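You operate a simulated robot arm through the tools that you are given. There is no shell and no other tool.

You are at the controls of a simulated two-armed robot. One attempt, no reset.

JOB
Seat the black-capped bottle and pump both oil glasses to their lines.
Fine: bottle in the steel holder of the green pump; drum glass first; oil selector ends at OFF; the other bottle, levers and valves stay.

It is judged by the outcome, as a careful person would: the job done as asked, and still so three seconds after it is handed in. It fails if anything else is knocked over, pushed out of place, dropped, spilled or broken.

ROBOT AND FRAMES
Two 7-joint arms with fingered hands on one trunk that stands fixed in place. Base frame: the origin is at the foot of the trunk, x ahead of it, y to its left, z up; the work surface is at about z = 934. Lengths are in mm, angles in rad, forces in N, time in s.
The left shoulder is at [200, 135, 1020], the right one opposite. Payload 4 kg a hand.
The TCP of each hand is the grasp point between the finger pads, 25 mm short of the fingertips. In the tool frame z runs along the fingers and y along their closing line. Largest opening 88 mm; the body of the gripper starts 29 mm behind the TCP. The gripper is a hand of 4 fingers: y runs from the thumb to the fingers, the wrist lies at [-13, -106, -174] in the tool frame.
Orientation is that of the tool frame in the base frame, as a unit quaternion [x, y, z, w]. With the fingers straight down and the wrist toward the robot, the tool's x, y and z point along [0, 1, 0], [1, 0, 0] and [0, 0, -1] of the base frame.

CONTROLS
- The arms move only by the tool nudge_tool. It takes "left_steps", "right_steps" or both (then of equal length, played together; a hand with none holds still); each is text: rows parted by semicolons, each of 6 numbers parted by spaces: the shift along the base's x, y, z in m, then the turn, a rotation vector about the base's x, y, z in rad. In form: x y z wx wy wz; .... A call has 1 to 20 rows; each row shifts and turns the commanded pose from where the row before left it. A row lasts 0.2 s, in which the tool goes at most 50 mm and 0.15 rad; a call with a longer step from one row to the next is refused whole. Where a pose cannot be reached the arm comes as near as it can. A force on the tool above 40 N (or 10 N above the force at the start of the call, whichever is more), or a blocked arm, ends the call early, and 0.2 s more pass. In this call time passes only in rows, and 0.2 s behind the last. It gives the time, the measured TCP pose, the force on the tool (base axes), the opening and the grip force at its end, in the units of the frame above (readings bear some noise), with the torque about the TCP (base axes, N m) and any sound that the robot's microphone picked up.
- Cameras (640 x 400 px; columns grow to the right, rows downward): "scene" is now at [124.6, -33.5, 1612.5]; the picture's right is [-0.68, -0.74, 0.00], its down [-0.55, 0.50, -0.67] and it looks along [0.49, -0.45, -0.74] (base axes); focal length 283 px, centre (320, 200). "left" rides on the left gripper at [-64, -83, -98] in its tool frame; the picture's right is [-0.62, -0.37, 0.69], its down [0.71, -0.63, 0.30] and it looks along [0.33, 0.68, 0.65] (tool axes); focal length 265 px, centre (320, 200). "right" rides on the right gripper at [64, -83, -98] in its tool frame; the picture's right is [-0.62, 0.37, -0.69], its down [-0.71, -0.63, 0.30] and it looks along [-0.32, 0.68, 0.65] (tool axes); focal length 265 px, centre (320, 200). There is no depth. A picture from a camera that has moved, and an enlarged one, comes with that camera's place and axes in the base frame and with its lens. The place of the scene camera against the robot may be out by one fixed shift of up to 25 mm in any direction.
- get_image(camera): a new picture of that camera. The clock stands still meanwhile.
- lift_body(by): slides the trunk up (or, below 0, down) by that many mm; the arms and the scene camera ride with it, the base frame stays. It gives what a move gives, with no picture.
- move_fingers(index, middle, ring, thumb_bend, thumb_turn, hand): sets how far each is bent, from 0 (flat) to 1 (curled in); at 0.3 the hand is open as for a grip, at 0.7 the pads meet at the TCP. One left out holds its place. A second passes; each finger stops where it meets its share of the squeeze, and holds until it gets a number again. It is the only way to open and close the hand. It gives what a move gives, with no picture; readings hold the bend of each and the force on the fingers (four entries, about 0 where the hand has none), thumb and palm. thumb_turn goes from beside the hand (0) to across from the fingers (1), as for a grip.
- head_to(pan, tilt): turns the head with the scene camera to pan (to the left, within 1.693 rad either way) and tilt (down, from -0.506 to 1.204), counted from straight ahead of the robot. It gives what a move gives.
- zoom(camera, box): a new picture of the part [left, top, right, bottom] of that camera's present view, enlarged. The clock stands still meanwhile.
- finish_job(): hands the job in; it is judged then, once.

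Nothing tells you positions but the pictures and the camera data. Unless the task says otherwise, let go and move clear before handing in.

The tools are called after "Call:" as name(argument=value, ...) on one line, values as JSON. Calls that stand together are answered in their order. nudge_tool: Moves the arms, as the interface text tells. Its arguments: {"type":"object","properties":{"left_steps":{"type":"string"},"right_steps":{"type":"string"}},"required":[]} The other tools are called the same way: lift_body (by) slides the trunk up or down; move_fingers (index, middle, ring, thumb_bend, thumb_turn, hand) moves the fingers one by one; head_to (pan, tilt) turns the head that bears the scene camera; get_image (camera) takes a picture; zoom (camera, box) takes an enlarged picture of a part of a camera's view; finish_job () hands the job in.

At the start:

```text
t: 0.0
left_tool_pos: [630.0, -89.9, 1272.4]
left_orientation: [0.707, 0.707, 0.0, 0.0]
left_force: [-0.1, -0.2, 0.1]
left_ft_torque: [0.01, 0.0, 0.02]
left_gripper_width: 87.5
left_grasp_force: 0.0
left_shape: jaw
left_bend: [0.3, 0.3, 0.3, 0.3, 0.98]
left_finger forces: [0.1, 0.0, 0.1, 0.0, 0.0, 0.0]
right_tool_pos: [401.5, -516.2, 1340.6]
right_orientation: [0.707, 0.707, 0.001, 0.001]
right_force: [0.2, -0.8, -0.4]
right_ft_torque: [0.02, 0.01, 0.01]
right_gripper_width: 87.4
right_grasp_force: 0.0
right_shape: jaw
right_bend: [0.3, 0.3, 0.3, 0.3, 0.98]
right_finger forces: [0.1, 0.0, 0.0, 0.0, 0.0, 0.0]
trunk travel left (down, up): [-625.0, 145.0]
head pan, tilt: [-0.742, 0.836]
```

scene: 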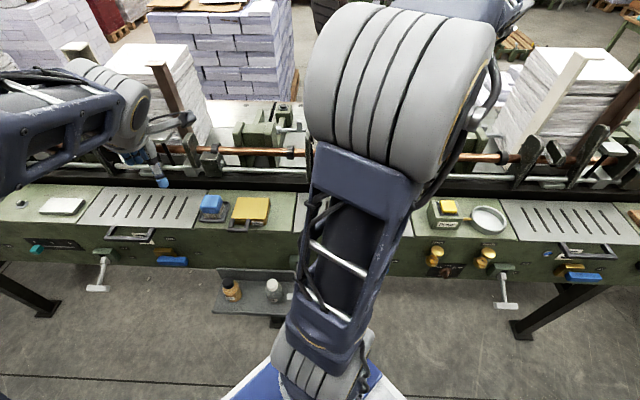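
right: 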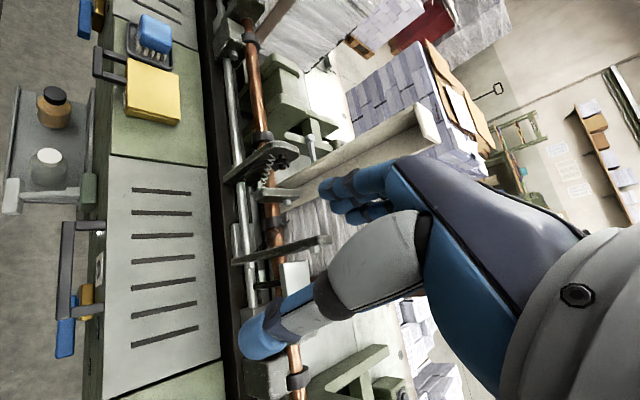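
left: 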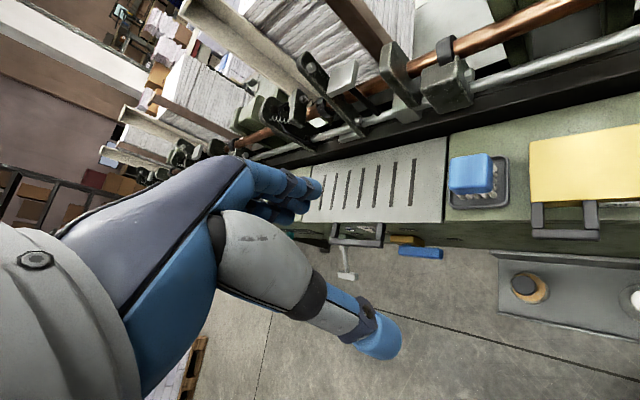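

I see a long green machine with a shelf below the front edge holding two bottles (one amber with a black cap, one clear with a white cap), and gold-coloured oil glasses at the right of the picture. I'll look around more before moving anything.

Call:
zoom(camera="scene", box=[400, 180, 560, 320])

Call:
zoom(camera="scene", box=[180, 180, 320, 330])

Call:
zoom(camera="scene", box=[0, 180, 200, 320])

```text
2.86 times, centred on (480, 250) of scene
camera zoom: at [124.6, -33.5, 1612.5], right [-0.68, -0.74, 0.0], down [-0.55, 0.5, -0.67], along [0.49, -0.45, -0.74], focal length 809 px, centre (-137, 57)
```

zoom: 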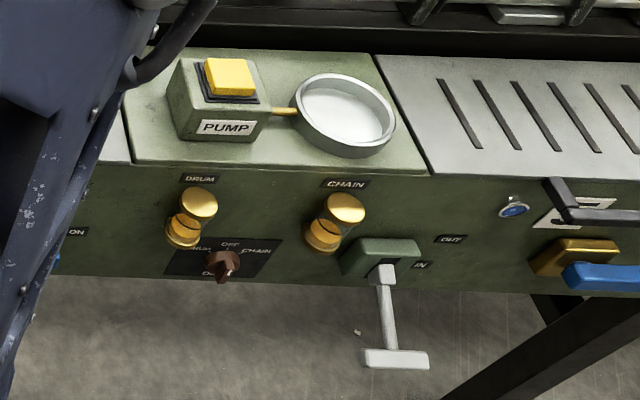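

```text
2.67 times, centred on (250, 255) of scene
camera zoom: at [124.6, -33.5, 1612.5], right [-0.68, -0.74, 0.0], down [-0.55, 0.5, -0.67], along [0.49, -0.45, -0.74], focal length 755 px, centre (507, 53)
```

zoom: 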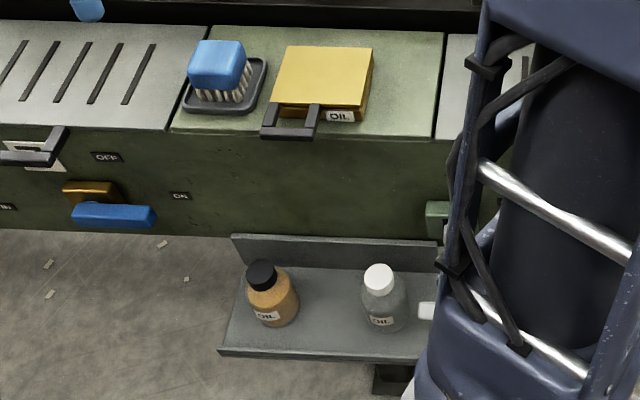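

```text
2.86 times, centred on (100, 250) of scene
camera zoom: at [124.6, -33.5, 1612.5], right [-0.68, -0.74, 0.0], down [-0.55, 0.5, -0.67], along [0.49, -0.45, -0.74], focal length 809 px, centre (949, 57)
```

zoom: 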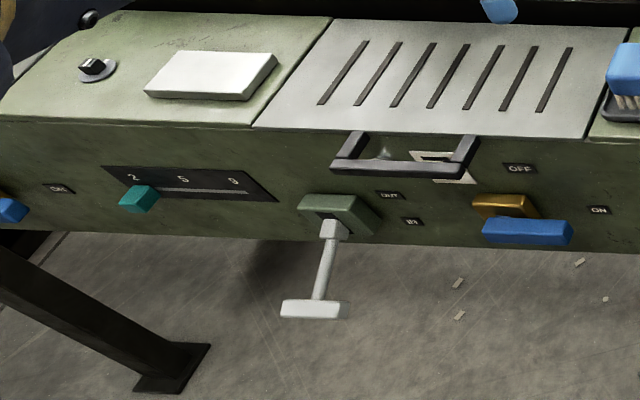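

The machine's front runs about 45° to my right. The bottles are on a low shelf near [640,-115,730], and the pump and its steel dish are near [170,-770,934]. I'll first swing the left arm clear to the left so it stops blocking the head camera.

Call:
nudge_tool(left_steps="-0.018 0.044 0.003 0 0 0; -0.018 0.044 0.003 0 0 0; -0.018 0.044 0.003 0 0 0; -0.018 0.044 0.003 0 0 0; -0.018 0.044 0.003 0 0 0; -0.018 0.044 0.003 0 0 0; -0.018 0.044 0.003 0 0 0; -0.018 0.044 0.003 0 0 0; -0.018 0.044 0.003 0 0 0; -0.018 0.044 0.003 0 0 0")

Call:
get_image(camera="scene")

```text
t: 2.2
left_tool_pos: [450.9, 347.5, 1304.7]
left_orientation: [0.707, 0.707, 0.001, 0.001]
left_force: [-0.8, -0.7, 1.0]
left_ft_torque: [-0.01, 0.03, -0.02]
left_gripper_width: 87.5
left_grasp_force: 0.1
left_shape: jaw
left_bend: [0.3, 0.3, 0.3, 0.3, 0.98]
left_finger forces: [0.0, 0.0, 0.1, 0.0, 0.1, 0.0]
right_tool_pos: [401.6, -517.1, 1341.3]
right_orientation: [0.707, 0.707, 0.0, -0.001]
right_force: [-0.7, -0.1, -0.1]
right_ft_torque: [-0.05, -0.04, 0.0]
right_gripper_width: 87.7
right_grasp_force: 0.1
right_shape: jaw
right_bend: [0.3, 0.3, 0.3, 0.3, 0.98]
right_finger forces: [0.0, 0.0, 0.1, 0.0, 0.0, 0.0]
trunk travel left (down, up): [-625.0, 145.0]
head pan, tilt: [-0.742, 0.836]
```

```text
taken
camera scene: at [124.7, -33.7, 1612.5], right [-0.68, -0.74, 0.0], down [-0.55, 0.5, -0.67], along [0.49, -0.45, -0.74], focal length 283 px, centre (320, 200)
```

scene: 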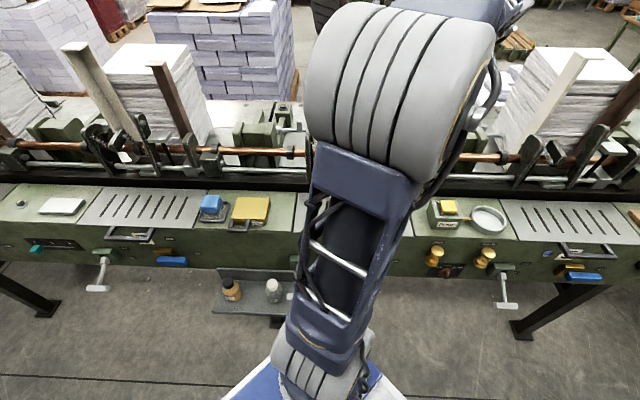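

The left arm is clear; the right arm's elbow fills the middle of the view. I'll turn the head toward the pump to get better views of the glasses and selector.

Call:
head_to(pan=-1.3, tilt=0.85)

Call:
get_image(camera="scene")

```text
t: 3.2
left_tool_pos: [450.0, 346.4, 1303.6]
left_orientation: [0.707, 0.707, 0.0, 0.0]
left_force: [0.1, -0.6, -0.1]
left_ft_torque: [0.01, -0.02, 0.02]
left_gripper_width: 87.3
left_grasp_force: 0.1
left_shape: jaw
left_bend: [0.3, 0.3, 0.3, 0.3, 0.98]
left_finger forces: [0.0, 0.0, 0.0, 0.0, 0.1, 0.1]
right_tool_pos: [400.7, -516.6, 1339.5]
right_orientation: [0.707, 0.707, 0.001, 0.0]
right_force: [0.0, -0.2, -0.7]
right_ft_torque: [0.0, -0.01, 0.03]
right_gripper_width: 87.3
right_grasp_force: 0.0
right_shape: jaw
right_bend: [0.3, 0.3, 0.3, 0.3, 0.98]
right_finger forces: [0.0, 0.0, 0.1, 0.0, 0.0, 0.1]
trunk travel left (down, up): [-625.0, 145.0]
head pan, tilt: [-1.3, 0.85]
```

```text
taken
camera scene: at [87.4, -55.5, 1611.4], right [-0.96, -0.27, 0.0], down [-0.2, 0.72, -0.66], along [0.18, -0.64, -0.75], focal length 283 px, centre (320, 200)
```

scene: 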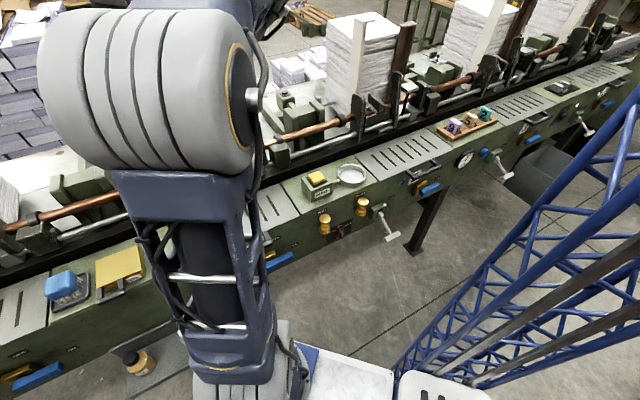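

Call:
zoom(camera="scene", box=[265, 150, 425, 250])

Call:
zoom(camera="scene", box=[300, 160, 380, 210])

Call:
zoom(camera="scene", box=[310, 190, 390, 240])

```text
4.00 times, centred on (345, 200) of scene
camera zoom: at [87.4, -55.5, 1611.4], right [-0.96, -0.27, 0.0], down [-0.2, 0.72, -0.66], along [0.18, -0.64, -0.75], focal length 1133 px, centre (220, 200)
```

zoom: 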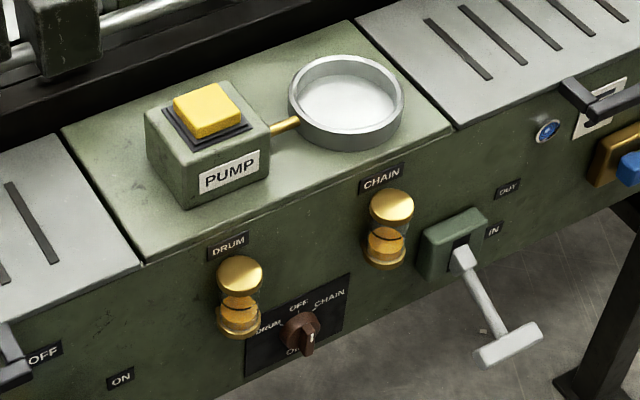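

```text
8.00 times, centred on (340, 185) of scene
camera zoom: at [87.4, -55.5, 1611.4], right [-0.96, -0.27, 0.0], down [-0.2, 0.72, -0.66], along [0.18, -0.64, -0.75], focal length 2266 px, centre (160, 320)
```

zoom: 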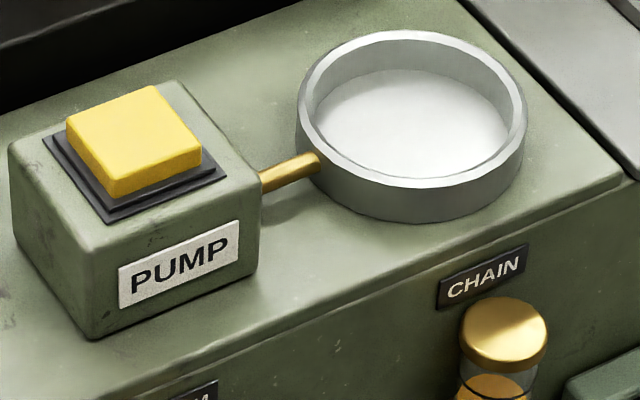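

```text
8.00 times, centred on (350, 215) of scene
camera zoom: at [87.4, -55.5, 1611.4], right [-0.96, -0.27, 0.0], down [-0.2, 0.72, -0.66], along [0.18, -0.64, -0.75], focal length 2266 px, centre (80, 80)
```

zoom: 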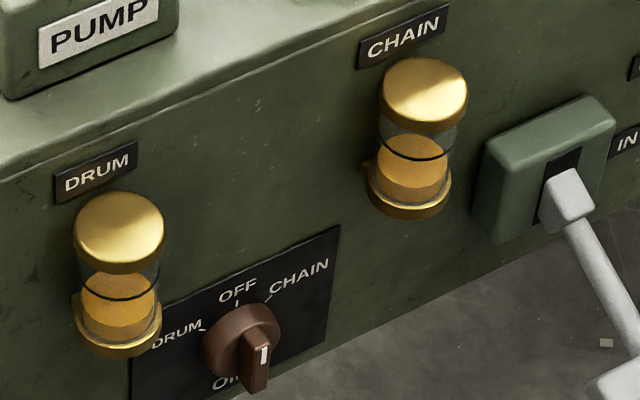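

I can see the pump box with its yellow button, the steel dish, the two oil glasses with black line rings, and the DRUM/OFF/CHAIN selector. I'll zoom in on the bottles and shelf from the right hand camera.

Call:
zoom(camera="right", box=[0, 70, 160, 220])

Call:
get_image(camera="left")

Call:
zoom(camera="right", box=[0, 70, 80, 200])

```text
2.67 times, centred on (80, 145) of right
camera zoom: at [317.9, -453.7, 1437.5], right [0.37, -0.62, 0.69], down [-0.63, -0.71, -0.3], along [0.68, -0.32, -0.65], focal length 708 px, centre (960, 347)
```

zoom: 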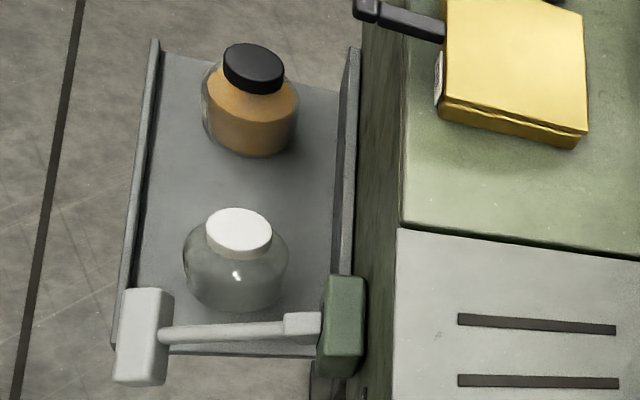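

```text
taken
camera left: at [366.0, 281.3, 1403.8], right [-0.37, -0.62, -0.69], down [-0.63, 0.71, -0.3], along [0.68, 0.32, -0.65], focal length 265 px, centre (320, 200)
```

left: 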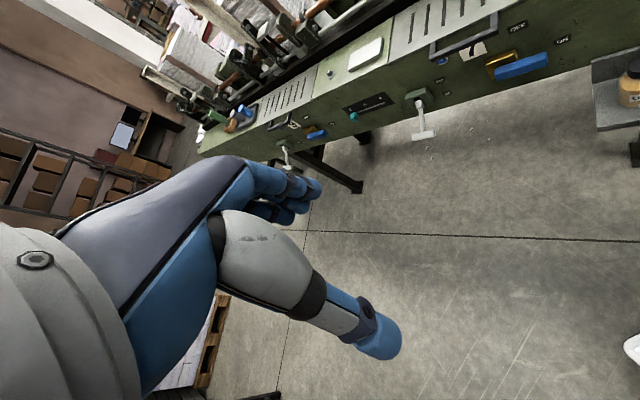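

```text
3.08 times, centred on (40, 135) of right
camera zoom: at [317.9, -453.7, 1437.5], right [0.37, -0.62, 0.69], down [-0.63, -0.71, -0.3], along [0.68, -0.32, -0.65], focal length 817 px, centre (1182, 400)
```

zoom: 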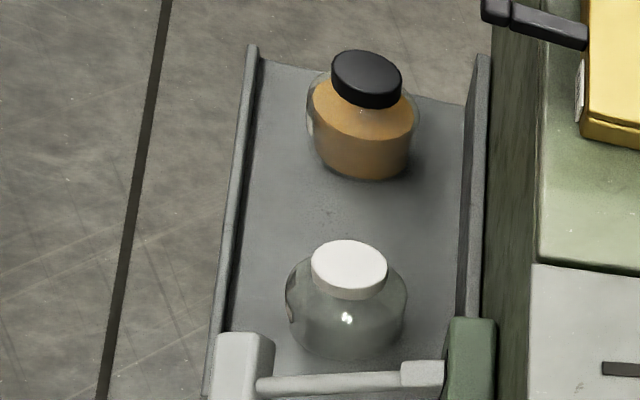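

The bottle is a glass jar, roughly 62 mm across with a cap about 37 mm across, standing on a lipped shelf. I'll bring the right hand over it, still high, for a closer look.

Call:
nudge_tool(right_steps="0.020 0.0335 -0.022 0 0 0; 0.020 0.0335 -0.022 0 0 0; 0.020 0.0335 -0.022 0 0 0; 0.020 0.0335 -0.022 0 0 0; 0.020 0.0335 -0.022 0 0 0; 0.020 0.0335 -0.022 0 0 0; 0.020 0.0335 -0.022 0 0 0; 0.020 0.0335 -0.022 0 0 0; 0.020 0.0335 -0.022 0 0 0; 0.020 0.0335 -0.022 0 0 0; 0.020 0.0335 -0.022 0 0 0; 0.020 0.0335 -0.022 0 0 0")

Call:
head_to(pan=-0.35, tilt=0.95)

Call:
get_image(camera="scene")

Call:
get_image(camera="right")

```text
t: 5.8
left_tool_pos: [448.4, 348.3, 1303.7]
left_orientation: [0.708, 0.706, -0.001, 0.001]
left_force: [-0.6, 0.6, -0.2]
left_ft_torque: [-0.01, -0.01, -0.06]
left_gripper_width: 87.5
left_grasp_force: 0.1
left_shape: jaw
left_bend: [0.3, 0.3, 0.3, 0.3, 0.98]
left_finger forces: [0.1, 0.1, 0.0, 0.1, 0.0, 0.0]
right_tool_pos: [638.2, -113.7, 1076.6]
right_orientation: [0.708, 0.706, 0.0, 0.001]
right_force: [0.0, 0.1, 0.8]
right_ft_torque: [-0.05, -0.01, -0.03]
right_gripper_width: 87.9
right_grasp_force: 0.0
right_shape: jaw
right_bend: [0.3, 0.3, 0.3, 0.3, 0.98]
right_finger forces: [0.0, 0.0, 0.1, 0.0, 0.0, 0.0]
trunk travel left (down, up): [-625.0, 145.0]
head pan, tilt: [-1.3, 0.85]
```

```text
t: 7.0
left_tool_pos: [450.4, 346.6, 1304.4]
left_orientation: [0.707, 0.708, 0.0, 0.0]
left_force: [-0.5, -0.3, -0.3]
left_ft_torque: [0.01, 0.01, 0.02]
left_gripper_width: 87.5
left_grasp_force: 0.1
left_shape: jaw
left_bend: [0.3, 0.3, 0.3, 0.3, 0.98]
left_finger forces: [0.0, 0.0, 0.0, 0.0, 0.1, 0.0]
right_tool_pos: [640.1, -117.8, 1078.2]
right_orientation: [0.71, 0.704, 0.0, 0.0]
right_force: [-0.6, 1.1, -0.5]
right_ft_torque: [0.0, 0.0, 0.03]
right_gripper_width: 87.9
right_grasp_force: 0.1
right_shape: jaw
right_bend: [0.3, 0.3, 0.3, 0.3, 0.98]
right_finger forces: [0.1, 0.0, 0.1, 0.0, 0.0, 0.1]
trunk travel left (down, up): [-625.0, 145.0]
head pan, tilt: [-0.351, 0.949]
```

```text
taken
camera scene: at [134.7, -5.2, 1603.9], right [-0.34, -0.94, 0.0], down [-0.76, 0.28, -0.58], along [0.55, -0.2, -0.81], focal length 283 px, centre (320, 200)
```

scene: 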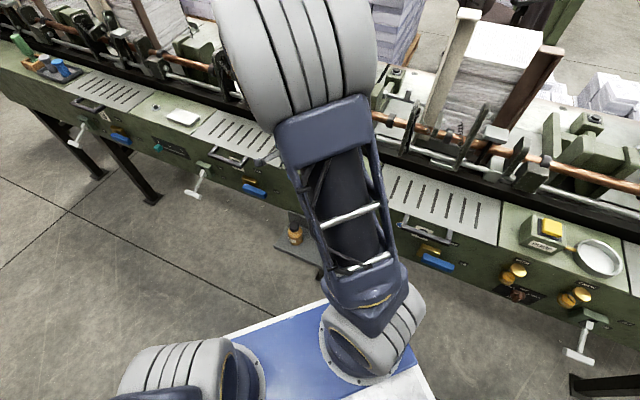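

```text
taken
camera right: at [557.0, -53.6, 1174.0], right [0.36, -0.62, 0.69], down [-0.64, -0.71, -0.3], along [0.68, -0.33, -0.65], focal length 265 px, centre (320, 200)
```

right: 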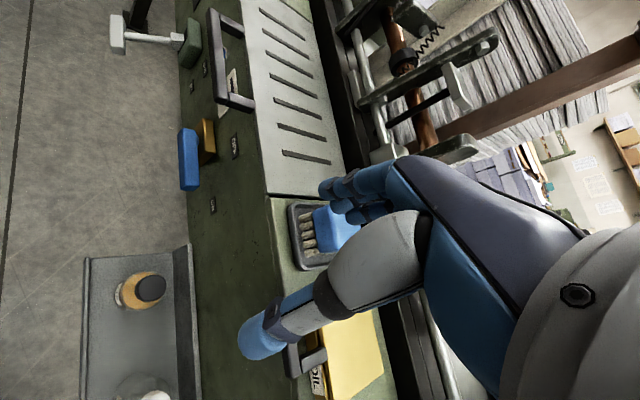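

The cap centre triangulates to about [643,-117,733]. I'll zoom in on the bottle and shelf from here to get the base height.

Call:
zoom(camera="right", box=[70, 230, 230, 400])

Call:
zoom(camera="scene", box=[250, 190, 350, 290])

```text
2.35 times, centred on (150, 315) of right
camera zoom: at [557.0, -53.6, 1174.0], right [0.36, -0.62, 0.69], down [-0.64, -0.71, -0.3], along [0.68, -0.33, -0.65], focal length 624 px, centre (720, -71)
```

zoom: 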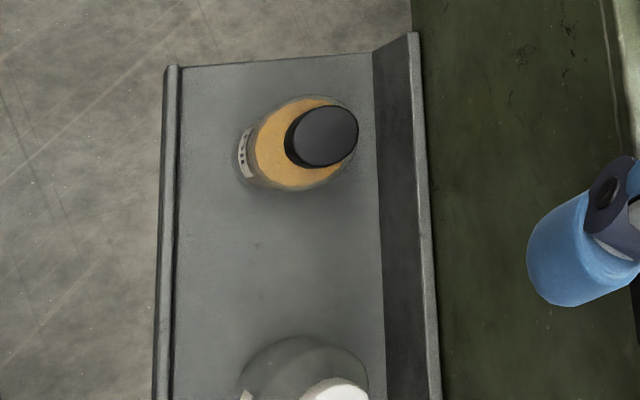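

```text
4.00 times, centred on (300, 240) of scene
camera zoom: at [134.7, -5.2, 1603.9], right [-0.34, -0.94, 0.0], down [-0.76, 0.28, -0.58], along [0.55, -0.2, -0.81], focal length 1133 px, centre (400, 40)
```

zoom: 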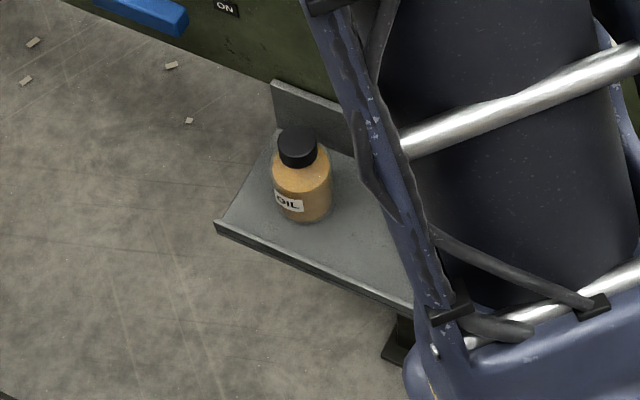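

The bottle base looks to be near z≈620, with a total height around 110 mm. I'll bring the left hand round as an extra eye to see the bottle more from the side before choosing a grasp.

Call:
nudge_tool(left_steps="0.012 -0.018 -0.03 0 0 -0.131; 0.012 -0.018 -0.03 0 0 -0.131; 0.012 -0.018 -0.03 0 0 -0.131; 0.012 -0.018 -0.03 0 0 -0.131; 0.012 -0.018 -0.03 0 0 -0.131; 0.012 -0.018 -0.03 0 0 -0.131; 0.012 -0.018 -0.03 0 0 -0.131; 0.012 -0.018 -0.03 0 0 -0.131; 0.012 -0.018 -0.03 0 0 -0.131; 0.012 -0.018 -0.03 0 0 -0.131; 0.012 -0.018 -0.03 0 0 -0.131; 0.012 -0.018 -0.03 0 0 -0.131")

Call:
get_image(camera="left")

Call:
get_image(camera="scene")

```text
t: 9.6
left_tool_pos: [592.7, 132.3, 941.6]
left_orientation: [1.0, -0.002, 0.001, 0.0]
left_force: [0.1, -0.4, 0.0]
left_ft_torque: [0.02, -0.02, -0.04]
left_gripper_width: 87.9
left_grasp_force: 0.0
left_shape: jaw
left_bend: [0.3, 0.3, 0.3, 0.3, 0.98]
left_finger forces: [0.0, 0.0, 0.0, 0.0, 0.1, 0.1]
right_tool_pos: [638.4, -113.3, 1077.2]
right_orientation: [0.706, 0.708, 0.0, 0.0]
right_force: [0.9, -0.3, 0.0]
right_ft_torque: [-0.01, 0.0, -0.02]
right_gripper_width: 87.9
right_grasp_force: 0.1
right_shape: jaw
right_bend: [0.3, 0.3, 0.3, 0.3, 0.98]
right_finger forces: [0.1, 0.0, 0.0, 0.1, 0.0, 0.0]
trunk travel left (down, up): [-625.0, 145.0]
head pan, tilt: [-0.351, 0.949]
```

```text
taken
camera left: at [527.9, 215.9, 1041.6], right [-0.62, 0.37, -0.69], down [0.72, 0.63, -0.3], along [0.32, -0.68, -0.65], focal length 265 px, centre (320, 200)
```

left: 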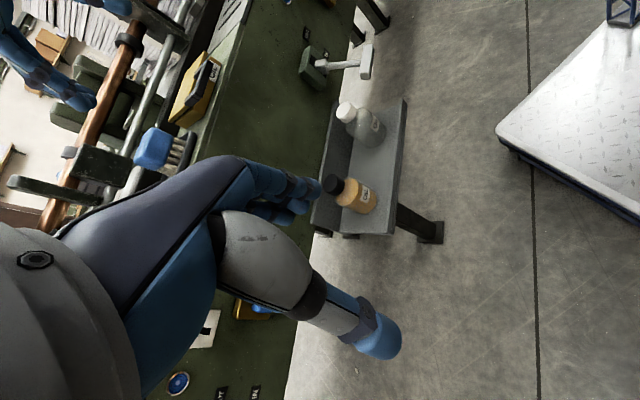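

```text
taken
camera scene: at [134.3, -5.0, 1604.0], right [-0.34, -0.94, 0.0], down [-0.76, 0.28, -0.58], along [0.55, -0.2, -0.81], focal length 283 px, centre (320, 200)
```

scene: 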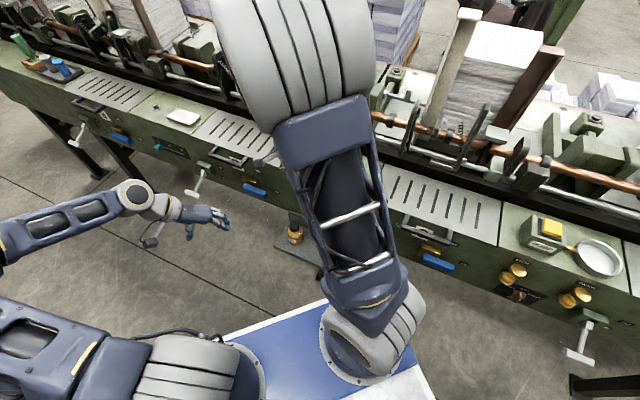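

Call:
zoom(camera="left", box=[300, 80, 420, 250])

Call:
zoom(camera="left", box=[310, 160, 390, 220])

```text
2.35 times, centred on (360, 165) of left
camera zoom: at [527.9, 215.9, 1041.6], right [-0.62, 0.37, -0.69], down [0.72, 0.63, -0.3], along [0.32, -0.68, -0.65], focal length 624 px, centre (226, 282)
```

zoom: 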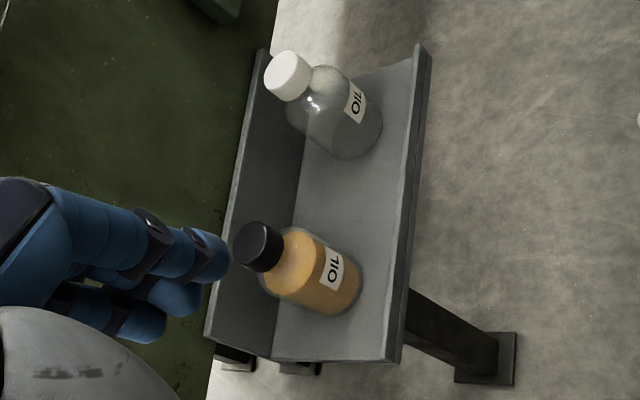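

```text
6.67 times, centred on (350, 190) of left
camera zoom: at [527.9, 215.9, 1041.6], right [-0.62, 0.37, -0.69], down [0.72, 0.63, -0.3], along [0.32, -0.68, -0.65], focal length 1769 px, centre (120, 267)
```

zoom: 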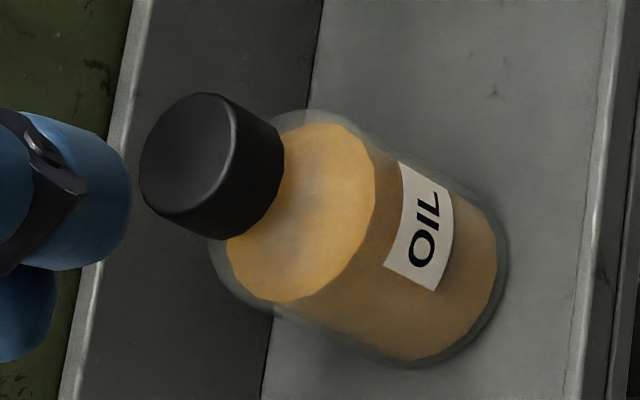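

From the left camera the bottle is about 56 mm across and 113 mm tall, with its base at z≈620. The cap is about 34 mm across and 24 mm high. I'll pinch the cap from above, so I'm yawing the right hand 30° to stay clear of the machine front and lowering partway.

Call:
nudge_tool(right_steps="0.001 -0.0005 -0.036 0 0 0.1047; 0.001 -0.0005 -0.036 0 0 0.1047; 0.001 -0.0005 -0.036 0 0 0.1047; 0.001 -0.0005 -0.036 0 0 0.1047; 0.001 -0.0005 -0.036 0 0 0.1047")

Call:
get_image(camera="right")

Call:
get_image(camera="left")

```text
t: 10.8
left_tool_pos: [592.0, 132.3, 943.1]
left_orientation: [1.0, 0.0, -0.001, 0.0]
left_force: [0.0, -0.8, -0.3]
left_ft_torque: [0.03, -0.01, 0.0]
left_gripper_width: 87.6
left_grasp_force: 0.1
left_shape: jaw
left_bend: [0.3, 0.3, 0.3, 0.3, 0.98]
left_finger forces: [0.1, 0.0, 0.0, 0.0, 0.0, 0.0]
right_tool_pos: [647.2, -115.4, 895.1]
right_orientation: [0.499, 0.867, 0.0, 0.0]
right_force: [-0.1, 0.1, -1.0]
right_ft_torque: [0.0, -0.05, 0.01]
right_gripper_width: 87.6
right_grasp_force: 0.1
right_shape: jaw
right_bend: [0.3, 0.3, 0.3, 0.3, 0.98]
right_finger forces: [0.0, 0.0, 0.0, 0.0, 0.0, 0.1]
trunk travel left (down, up): [-625.0, 145.0]
head pan, tilt: [-0.351, 0.949]
```

```text
taken
camera right: at [542.5, -102.8, 992.8], right [0.63, -0.35, 0.69], down [-0.19, -0.93, -0.3], along [0.75, 0.06, -0.65], focal length 265 px, centre (320, 200)
```

right: 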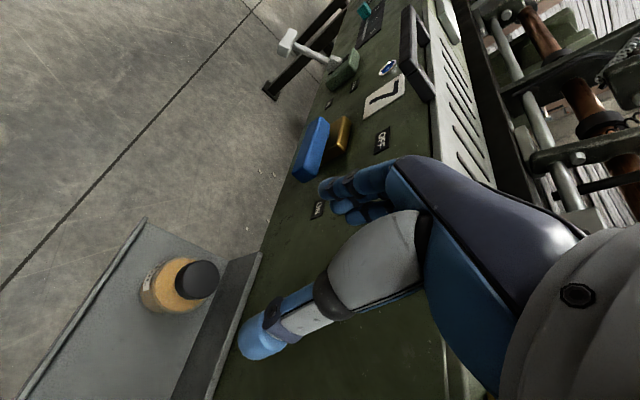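

```text
taken
camera left: at [527.9, 216.0, 1042.0], right [-0.62, 0.37, -0.69], down [0.72, 0.63, -0.3], along [0.32, -0.68, -0.65], focal length 265 px, centre (320, 200)
```

left: 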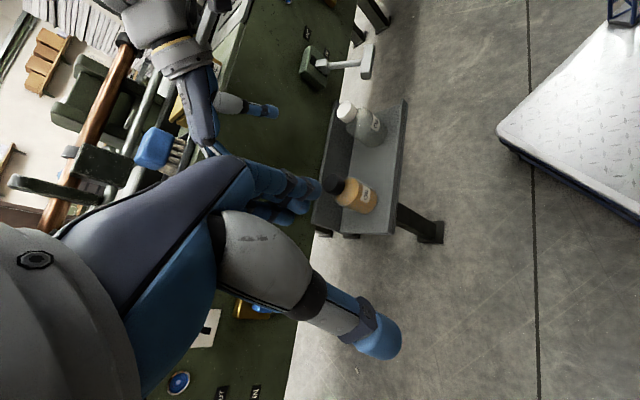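

The cap again triangulates to [644,-116,733], and the hand is directly above it. I'll close the hand partway so it stays slim, then descend to about z=800 and recheck.

Call:
move_fingers(hand="right", index=0.4, middle=0.4, ring=0.4, thumb_bend=0.4, thumb_turn=1)

Call:
nudge_tool(right_steps="-0.001 0 -0.03 0 0 0; -0.001 0 -0.03 0 0 0; 0 0 -0.03 0 0 0")

Call:
get_image(camera="right")

Call:
get_image(camera="left")

```text
t: 11.8
left_tool_pos: [593.8, 132.7, 941.1]
left_orientation: [1.0, -0.001, 0.001, 0.0]
left_force: [-0.3, 0.0, 0.3]
left_ft_torque: [0.04, -0.01, 0.02]
left_gripper_width: 87.7
left_grasp_force: 0.0
left_shape: jaw
left_bend: [0.3, 0.3, 0.3, 0.3, 0.98]
left_finger forces: [0.0, 0.0, 0.0, 0.1, 0.0, 0.0]
right_tool_pos: [646.5, -114.8, 897.1]
right_orientation: [0.5, 0.866, 0.0, 0.0]
right_force: [-0.1, 0.2, 0.0]
right_ft_torque: [0.01, -0.01, 0.01]
right_gripper_width: 63.7
right_grasp_force: 0.1
right_shape: fingers
right_bend: [0.4, 0.4, 0.4, 0.4, 0.99]
right_finger forces: [0.0, 0.0, 0.0, 0.0, 0.0, 0.0]
trunk travel left (down, up): [-625.0, 145.0]
head pan, tilt: [-0.351, 0.949]
```

```text
t: 12.6
left_tool_pos: [592.9, 133.0, 942.7]
left_orientation: [1.0, -0.001, -0.001, 0.001]
left_force: [0.1, -0.3, 0.7]
left_ft_torque: [-0.03, 0.01, -0.03]
left_gripper_width: 87.5
left_grasp_force: 0.1
left_shape: jaw
left_bend: [0.3, 0.3, 0.3, 0.3, 0.98]
left_finger forces: [0.0, 0.1, 0.1, 0.0, 0.0, 0.0]
right_tool_pos: [645.3, -117.6, 804.7]
right_orientation: [0.5, 0.866, 0.0, 0.0]
right_force: [-0.1, 0.4, -0.2]
right_ft_torque: [0.01, -0.03, 0.02]
right_gripper_width: 64.2
right_grasp_force: 0.1
right_shape: fingers
right_bend: [0.4, 0.4, 0.4, 0.4, 0.99]
right_finger forces: [0.0, 0.0, 0.0, 0.0, 0.1, 0.0]
trunk travel left (down, up): [-625.0, 145.0]
head pan, tilt: [-0.351, 0.949]
```

```text
taken
camera right: at [540.1, -104.5, 902.3], right [0.63, -0.35, 0.69], down [-0.19, -0.93, -0.3], along [0.75, 0.06, -0.65], focal length 265 px, centre (320, 200)
```

right: 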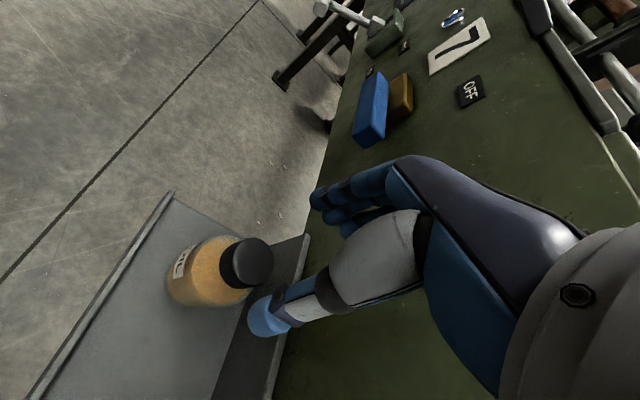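

```text
taken
camera left: at [528.0, 215.9, 1041.9], right [-0.62, 0.37, -0.69], down [0.72, 0.63, -0.3], along [0.32, -0.68, -0.65], focal length 265 px, centre (320, 200)
```

left: 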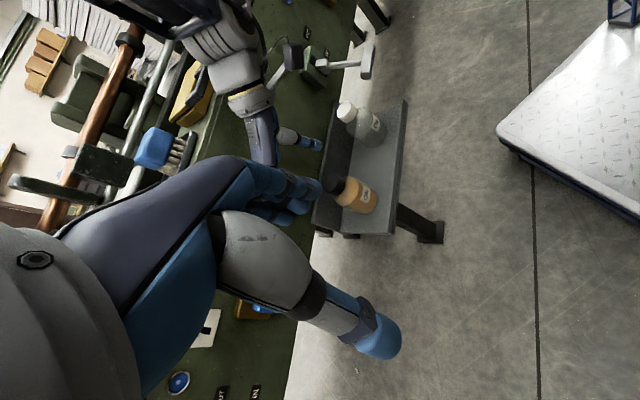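

The hand is over the cap at z≈804 and tracking well. I'll zoom in to check the cap's position against the thumb and fingertips.

Call:
zoom(camera="right", box=[140, 150, 400, 350])

```text
2.00 times, centred on (270, 250) of right
camera zoom: at [540.1, -104.5, 902.3], right [0.63, -0.35, 0.69], down [-0.19, -0.93, -0.3], along [0.75, 0.06, -0.65], focal length 531 px, centre (420, 100)
```

zoom: 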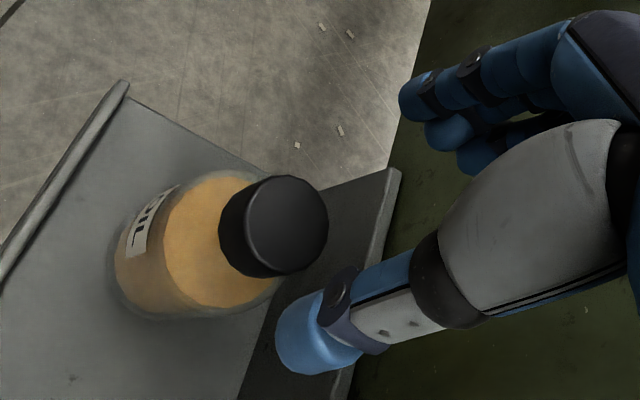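

The alignment looks right, with the cap centred between thumb and fingers. I'll descend so the fingertips straddle the cap.

Call:
nudge_tool(right_steps="0.0005 0.001 -0.025 0 0 0; 0 0.001 -0.025 0 0 0; 0 0 -0.018 0 0 0")

Call:
get_image(camera="right")

Call:
zoom(camera="right", box=[220, 150, 420, 330])

```text
t: 13.4
left_tool_pos: [592.4, 133.0, 943.3]
left_orientation: [1.0, -0.001, -0.001, 0.0]
left_force: [0.6, 0.0, 0.4]
left_ft_torque: [0.02, 0.01, 0.02]
left_gripper_width: 87.6
left_grasp_force: 0.0
left_shape: jaw
left_bend: [0.3, 0.3, 0.3, 0.3, 0.98]
left_finger forces: [0.0, 0.1, 0.1, 0.0, 0.1, 0.1]
right_tool_pos: [645.3, -115.6, 737.8]
right_orientation: [0.499, 0.867, 0.0, 0.0]
right_force: [-0.3, 0.5, 0.0]
right_ft_torque: [0.02, -0.02, 0.01]
right_gripper_width: 64.2
right_grasp_force: 0.0
right_shape: fingers
right_bend: [0.4, 0.4, 0.4, 0.4, 0.99]
right_finger forces: [0.0, 0.0, 0.0, 0.0, 0.1, 0.0]
trunk travel left (down, up): [-625.0, 145.0]
head pan, tilt: [-0.351, 0.949]
```

```text
taken
camera right: at [540.6, -102.1, 834.6], right [0.63, -0.35, 0.69], down [-0.19, -0.93, -0.3], along [0.75, 0.06, -0.65], focal length 265 px, centre (320, 200)
```

right: 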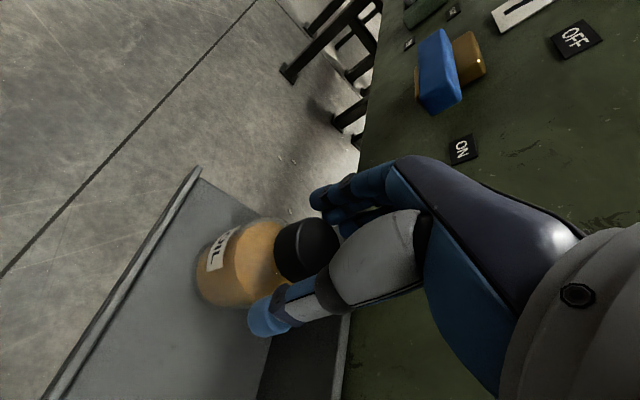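

```text
2.22 times, centred on (320, 240) of right
camera zoom: at [540.6, -102.1, 834.6], right [0.63, -0.35, 0.69], down [-0.19, -0.93, -0.3], along [0.75, 0.06, -0.65], focal length 590 px, centre (320, 111)
```

zoom: 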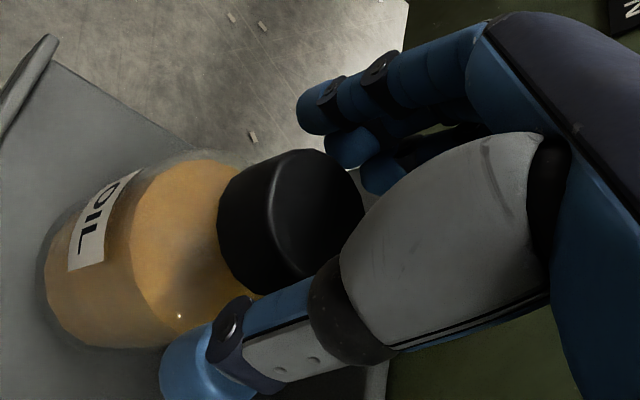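

The cap sits between the thumb and three fingers. I'll close in two stages.

Call:
move_fingers(hand="right", index=0.5, middle=0.5, ring=0.5, thumb_bend=0.5)

Call:
zoom(camera="right", box=[220, 150, 420, 330])

```text
t: 14.4
left_tool_pos: [592.7, 133.5, 941.8]
left_orientation: [1.0, -0.001, 0.0, 0.0]
left_force: [0.6, 0.4, 0.5]
left_ft_torque: [-0.01, 0.0, -0.01]
left_gripper_width: 87.7
left_grasp_force: 0.0
left_shape: jaw
left_bend: [0.3, 0.3, 0.3, 0.3, 0.98]
left_finger forces: [0.0, 0.0, 0.0, 0.0, 0.0, 0.1]
right_tool_pos: [644.4, -115.3, 737.1]
right_orientation: [0.5, 0.866, 0.0, 0.0]
right_force: [0.2, 0.0, -0.4]
right_ft_torque: [-0.01, 0.0, 0.01]
right_gripper_width: 42.0
right_grasp_force: 0.0
right_shape: fingers
right_bend: [0.5, 0.5, 0.5, 0.5, 1.0]
right_finger forces: [0.1, 0.0, 0.0, 0.1, 0.0, 0.0]
trunk travel left (down, up): [-625.0, 145.0]
head pan, tilt: [-0.351, 0.949]
```

```text
2.22 times, centred on (320, 240) of right
camera zoom: at [540.7, -102.2, 835.0], right [0.63, -0.35, 0.69], down [-0.19, -0.93, -0.3], along [0.75, 0.06, -0.65], focal length 590 px, centre (320, 111)
```

zoom: 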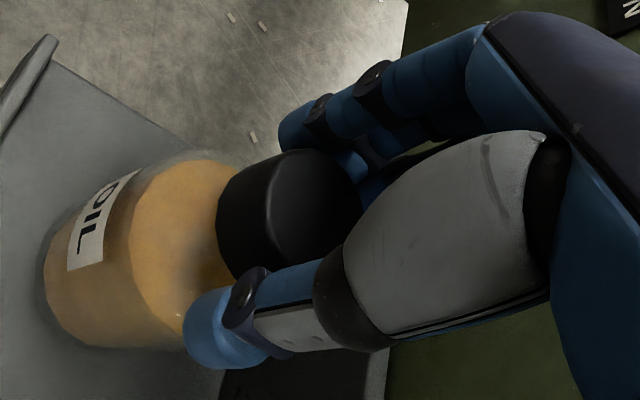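

Call:
move_fingers(hand="right", index=0.75, middle=0.75, ring=0.75, thumb_bend=0.75)

Call:
zoom(camera="right", box=[220, 150, 420, 330])

```text
t: 15.4
left_tool_pos: [594.4, 132.6, 942.3]
left_orientation: [1.0, 0.0, -0.001, 0.0]
left_force: [-0.6, -0.4, -0.2]
left_ft_torque: [-0.02, 0.03, 0.03]
left_gripper_width: 87.8
left_grasp_force: 0.1
left_shape: jaw
left_bend: [0.3, 0.3, 0.3, 0.3, 0.98]
left_finger forces: [0.0, 0.0, 0.0, 0.1, 0.0, 0.1]
right_tool_pos: [644.7, -115.6, 736.8]
right_orientation: [0.5, 0.866, 0.0, -0.001]
right_force: [-0.7, -0.4, 0.5]
right_ft_torque: [0.01, 0.03, 0.02]
right_gripper_width: 26.7
right_grasp_force: 19.9
right_shape: fingers
right_bend: [0.72, 0.63, 0.74, 0.55, 1.0]
right_finger forces: [8.6, 8.4, 3.9, 0.0, 19.0, 0.0]
trunk travel left (down, up): [-625.0, 145.0]
head pan, tilt: [-0.351, 0.949]
```

```text
2.22 times, centred on (320, 240) of right
camera zoom: at [540.7, -102.2, 834.9], right [0.63, -0.35, 0.69], down [-0.19, -0.93, -0.3], along [0.75, 0.06, -0.65], focal length 590 px, centre (320, 111)
```

zoom: 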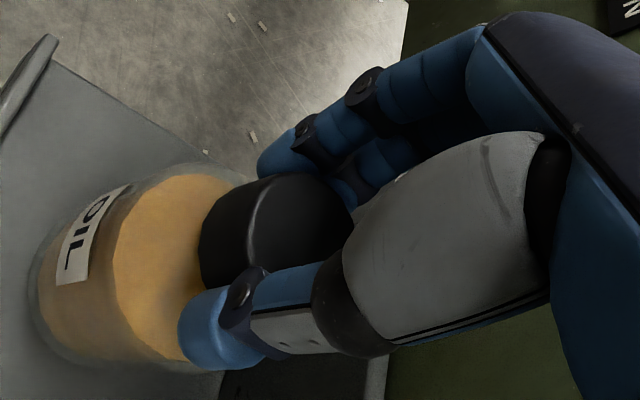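

The grip holds at about 20 N, with the thumb against all three fingers. I'll lift slowly and check that the bottle comes up straight.

Call:
nudge_tool(right_steps="0 0 0.008 0 0 0; 0 0 0.012 0 0 0; 0 0 0.015 0 0 0; 0 0 0.02 0 0 0")

Call:
zoom(camera="right", box=[160, 130, 420, 350])

Call:
get_image(camera="left")

```text
t: 16.4
left_tool_pos: [592.7, 133.4, 941.6]
left_orientation: [1.0, -0.001, -0.001, 0.001]
left_force: [-0.1, 0.1, -1.4]
left_ft_torque: [0.01, -0.01, 0.0]
left_gripper_width: 87.6
left_grasp_force: 0.0
left_shape: jaw
left_bend: [0.3, 0.3, 0.3, 0.3, 0.98]
left_finger forces: [0.1, 0.1, 0.0, 0.0, 0.0, 0.1]
right_tool_pos: [643.5, -115.5, 794.1]
right_orientation: [0.5, 0.866, -0.001, -0.001]
right_force: [0.1, -0.6, -0.6]
right_ft_torque: [0.02, -0.01, 0.02]
right_gripper_width: 27.2
right_grasp_force: 19.9
right_shape: fingers
right_bend: [0.72, 0.63, 0.74, 0.54, 1.0]
right_finger forces: [8.8, 8.5, 4.0, 0.0, 18.9, 0.0]
trunk travel left (down, up): [-625.0, 145.0]
head pan, tilt: [-0.351, 0.949]
```

```text
1.82 times, centred on (290, 240) of right
camera zoom: at [540.5, -102.9, 891.4], right [0.63, -0.35, 0.69], down [-0.19, -0.93, -0.3], along [0.75, 0.06, -0.65], focal length 483 px, centre (374, 127)
```

zoom: 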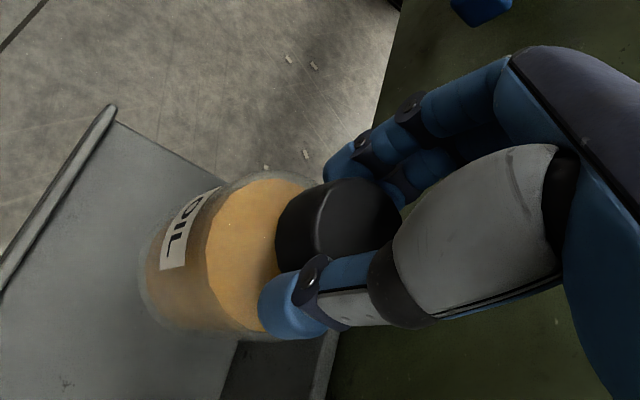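

```text
taken
camera left: at [528.2, 215.9, 1041.7], right [-0.62, 0.37, -0.69], down [0.72, 0.63, -0.3], along [0.32, -0.68, -0.65], focal length 265 px, centre (320, 200)
```

left: 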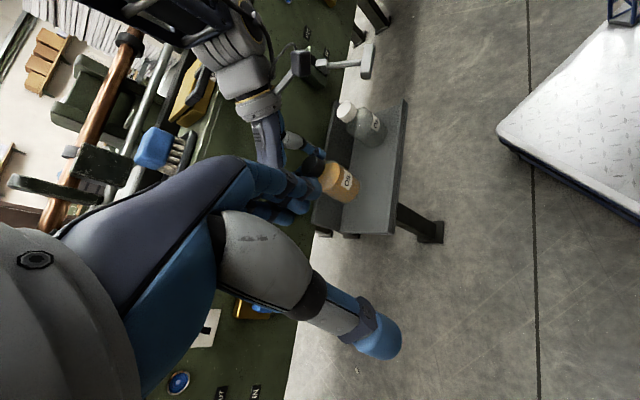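

The bottle is lifted cleanly and held upright. I'll raise it clear of the machine top, going straight up at a moderate speed.

Call:
nudge_tool(right_steps="0 0 0.02 0 0 0; 0 0 0.028 0 0 0; 0 0 0.03 0 0 0; 0 0 0.03 0 0 0; 0 0 0.03 0 0 0; 0 0 0.03 0 0 0; 0 0 0.03 0 0 0; 0 0 0.03 0 0 0; 0 0 0.03 0 0 0; 0 0 0.03 0 0 0; 0 0 0.03 0 0 0; 0 0 0.02 0 0 0")

Call:
get_image(camera="scene")

Call:
get_image(camera="right")

```text
t: 19.0
left_tool_pos: [592.7, 132.2, 942.4]
left_orientation: [1.0, -0.002, 0.0, 0.0]
left_force: [-0.1, 0.5, 0.2]
left_ft_torque: [0.0, -0.03, 0.02]
left_gripper_width: 87.6
left_grasp_force: 0.0
left_shape: jaw
left_bend: [0.3, 0.3, 0.3, 0.3, 0.98]
left_finger forces: [0.1, 0.1, 0.0, 0.1, 0.1, 0.0]
right_tool_pos: [643.0, -115.9, 1131.5]
right_orientation: [0.5, 0.866, 0.0, 0.0]
right_force: [0.6, -0.1, -1.0]
right_ft_torque: [0.04, -0.02, -0.02]
right_gripper_width: 26.5
right_grasp_force: 20.1
right_shape: fingers
right_bend: [0.72, 0.63, 0.74, 0.54, 1.0]
right_finger forces: [8.9, 8.5, 3.3, 0.0, 19.0, 0.0]
trunk travel left (down, up): [-625.0, 145.0]
head pan, tilt: [-0.351, 0.949]
```

```text
taken
camera scene: at [135.0, -5.0, 1603.9], right [-0.34, -0.94, 0.0], down [-0.76, 0.28, -0.58], along [0.55, -0.2, -0.81], focal length 283 px, centre (320, 200)
```

scene: 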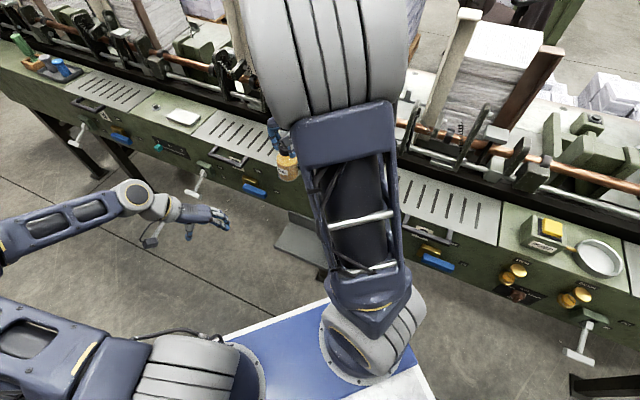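

```text
taken
camera right: at [539.0, -102.4, 1228.8], right [0.63, -0.35, 0.69], down [-0.19, -0.93, -0.3], along [0.75, 0.06, -0.65], focal length 265 px, centre (320, 200)
```

right: 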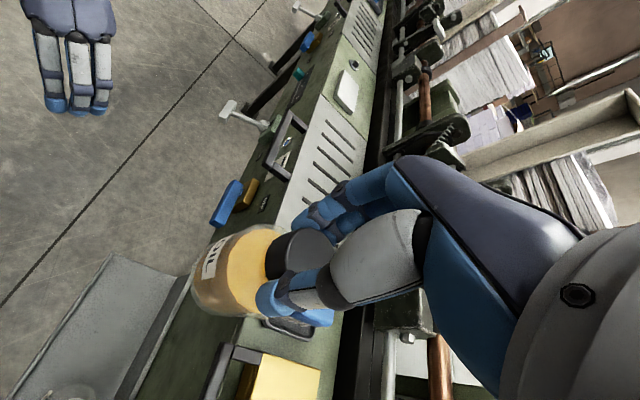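

The bottle is clear above the machine at z≈1131. I'll carry it in an arc toward the pump, yawing the hand gradually.

Call:
nudge_tool(right_steps="-0.010 -0.016 0.007 0 0 -0.05; -0.0175 -0.0281 0.0072 0 0 -0.08; -0.0175 -0.0281 0.0072 0 0 -0.08; -0.0175 -0.0281 0.0072 0 0 -0.08; -0.0175 -0.0281 0.0072 0 0 -0.08; -0.0175 -0.0281 0.0072 0 0 -0.08; -0.0175 -0.0281 0.0072 0 0 -0.08; -0.0175 -0.0281 0.0072 0 0 -0.08; -0.0175 -0.0281 0.0072 0 0 -0.08; -0.0175 -0.0281 0.0072 0 0 -0.08; -0.0175 -0.0281 0.0072 0 0 -0.08; -0.0175 -0.0281 0.0072 0 0 -0.08; -0.0275 -0.0169 0 0 0 -0.08; -0.0275 -0.0169 0 0 0 -0.08; -0.0275 -0.0169 0 0 0 -0.08; -0.0275 -0.0169 0 0 0 -0.08; -0.0275 -0.0169 0 0 0 -0.08; -0.0275 -0.0169 0 0 0 -0.08; -0.0275 -0.0169 0 0 0 -0.08; -0.015 -0.01 0 0 0 -0.04")

Call:
head_to(pan=-1.3, tilt=0.85)

Call:
get_image(camera="scene")

Call:
get_image(camera="right")

```text
t: 23.2
left_tool_pos: [593.3, 132.9, 942.7]
left_orientation: [1.0, -0.002, 0.0, 0.0]
left_force: [1.0, -0.1, -0.9]
left_ft_torque: [-0.01, 0.02, 0.03]
left_gripper_width: 87.5
left_grasp_force: 0.0
left_shape: jaw
left_bend: [0.3, 0.3, 0.3, 0.3, 0.98]
left_finger forces: [0.0, 0.1, 0.0, 0.0, 0.1, 0.0]
right_tool_pos: [233.3, -569.8, 1217.1]
right_orientation: [0.96, 0.278, 0.0, 0.0]
right_force: [0.9, 0.5, -0.5]
right_ft_torque: [0.0, -0.01, 0.04]
right_gripper_width: 26.3
right_grasp_force: 19.5
right_shape: fingers
right_bend: [0.72, 0.63, 0.74, 0.54, 1.0]
right_finger forces: [9.1, 8.1, 3.5, 0.0, 18.7, 0.0]
trunk travel left (down, up): [-625.0, 145.0]
head pan, tilt: [-0.351, 0.949]
```

```text
t: 24.4
left_tool_pos: [592.1, 132.7, 941.3]
left_orientation: [1.0, -0.001, 0.0, 0.0]
left_force: [-0.7, -0.2, -0.4]
left_ft_torque: [0.02, 0.02, -0.05]
left_gripper_width: 87.8
left_grasp_force: 0.1
left_shape: jaw
left_bend: [0.3, 0.3, 0.3, 0.3, 0.98]
left_finger forces: [0.0, 0.0, 0.1, 0.0, 0.0, 0.0]
right_tool_pos: [233.1, -568.5, 1218.1]
right_orientation: [0.96, 0.28, 0.0, 0.0]
right_force: [-1.1, -0.2, -1.2]
right_ft_torque: [0.0, 0.0, 0.04]
right_gripper_width: 26.6
right_grasp_force: 19.9
right_shape: fingers
right_bend: [0.72, 0.63, 0.74, 0.54, 1.0]
right_finger forces: [9.2, 8.1, 3.5, 0.0, 18.7, 0.0]
trunk travel left (down, up): [-625.0, 145.0]
head pan, tilt: [-1.3, 0.85]
```

```text
taken
camera scene: at [87.4, -55.5, 1611.4], right [-0.96, -0.27, 0.0], down [-0.2, 0.72, -0.66], along [0.18, -0.64, -0.75], focal length 283 px, centre (320, 200)
```

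scene: 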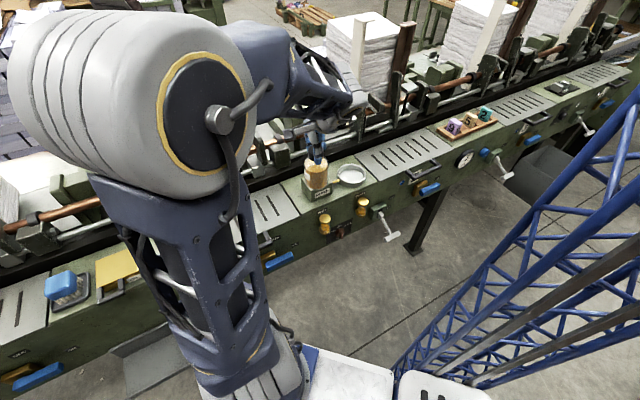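

```text
taken
camera right: at [242.4, -465.7, 1314.9], right [-0.33, -0.64, 0.69], down [-0.94, 0.15, -0.3], along [0.09, -0.75, -0.65], focal length 265 px, centre (320, 200)
```

right: 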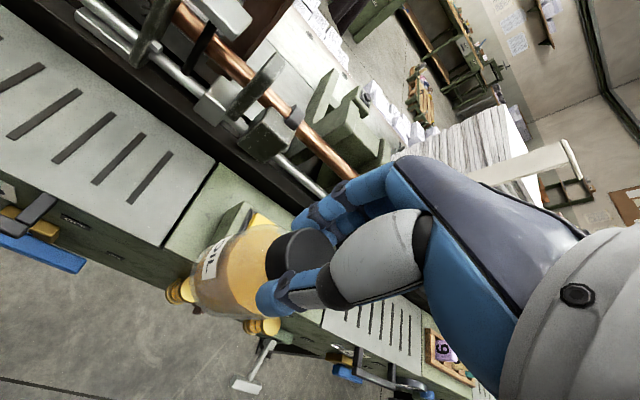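

The bottle now blocks the hand camera's view of the dish. I'll zoom the scene camera to calibrate its offset against the known bottle position and locate the dish.

Call:
zoom(camera="scene", box=[270, 110, 390, 210])

```text
4.00 times, centred on (330, 160) of scene
camera zoom: at [87.4, -55.5, 1611.4], right [-0.96, -0.27, 0.0], down [-0.2, 0.72, -0.66], along [0.18, -0.64, -0.75], focal length 1133 px, centre (280, 360)
```

zoom: 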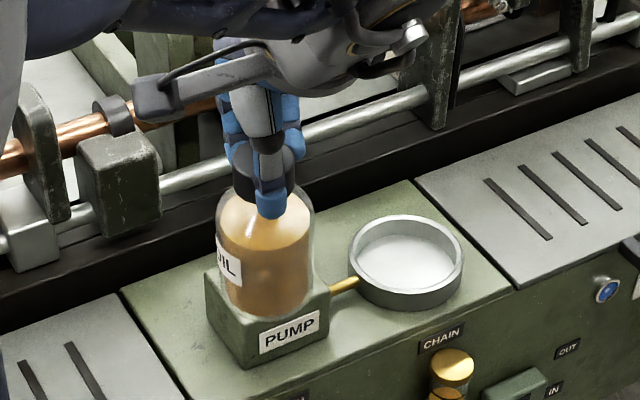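

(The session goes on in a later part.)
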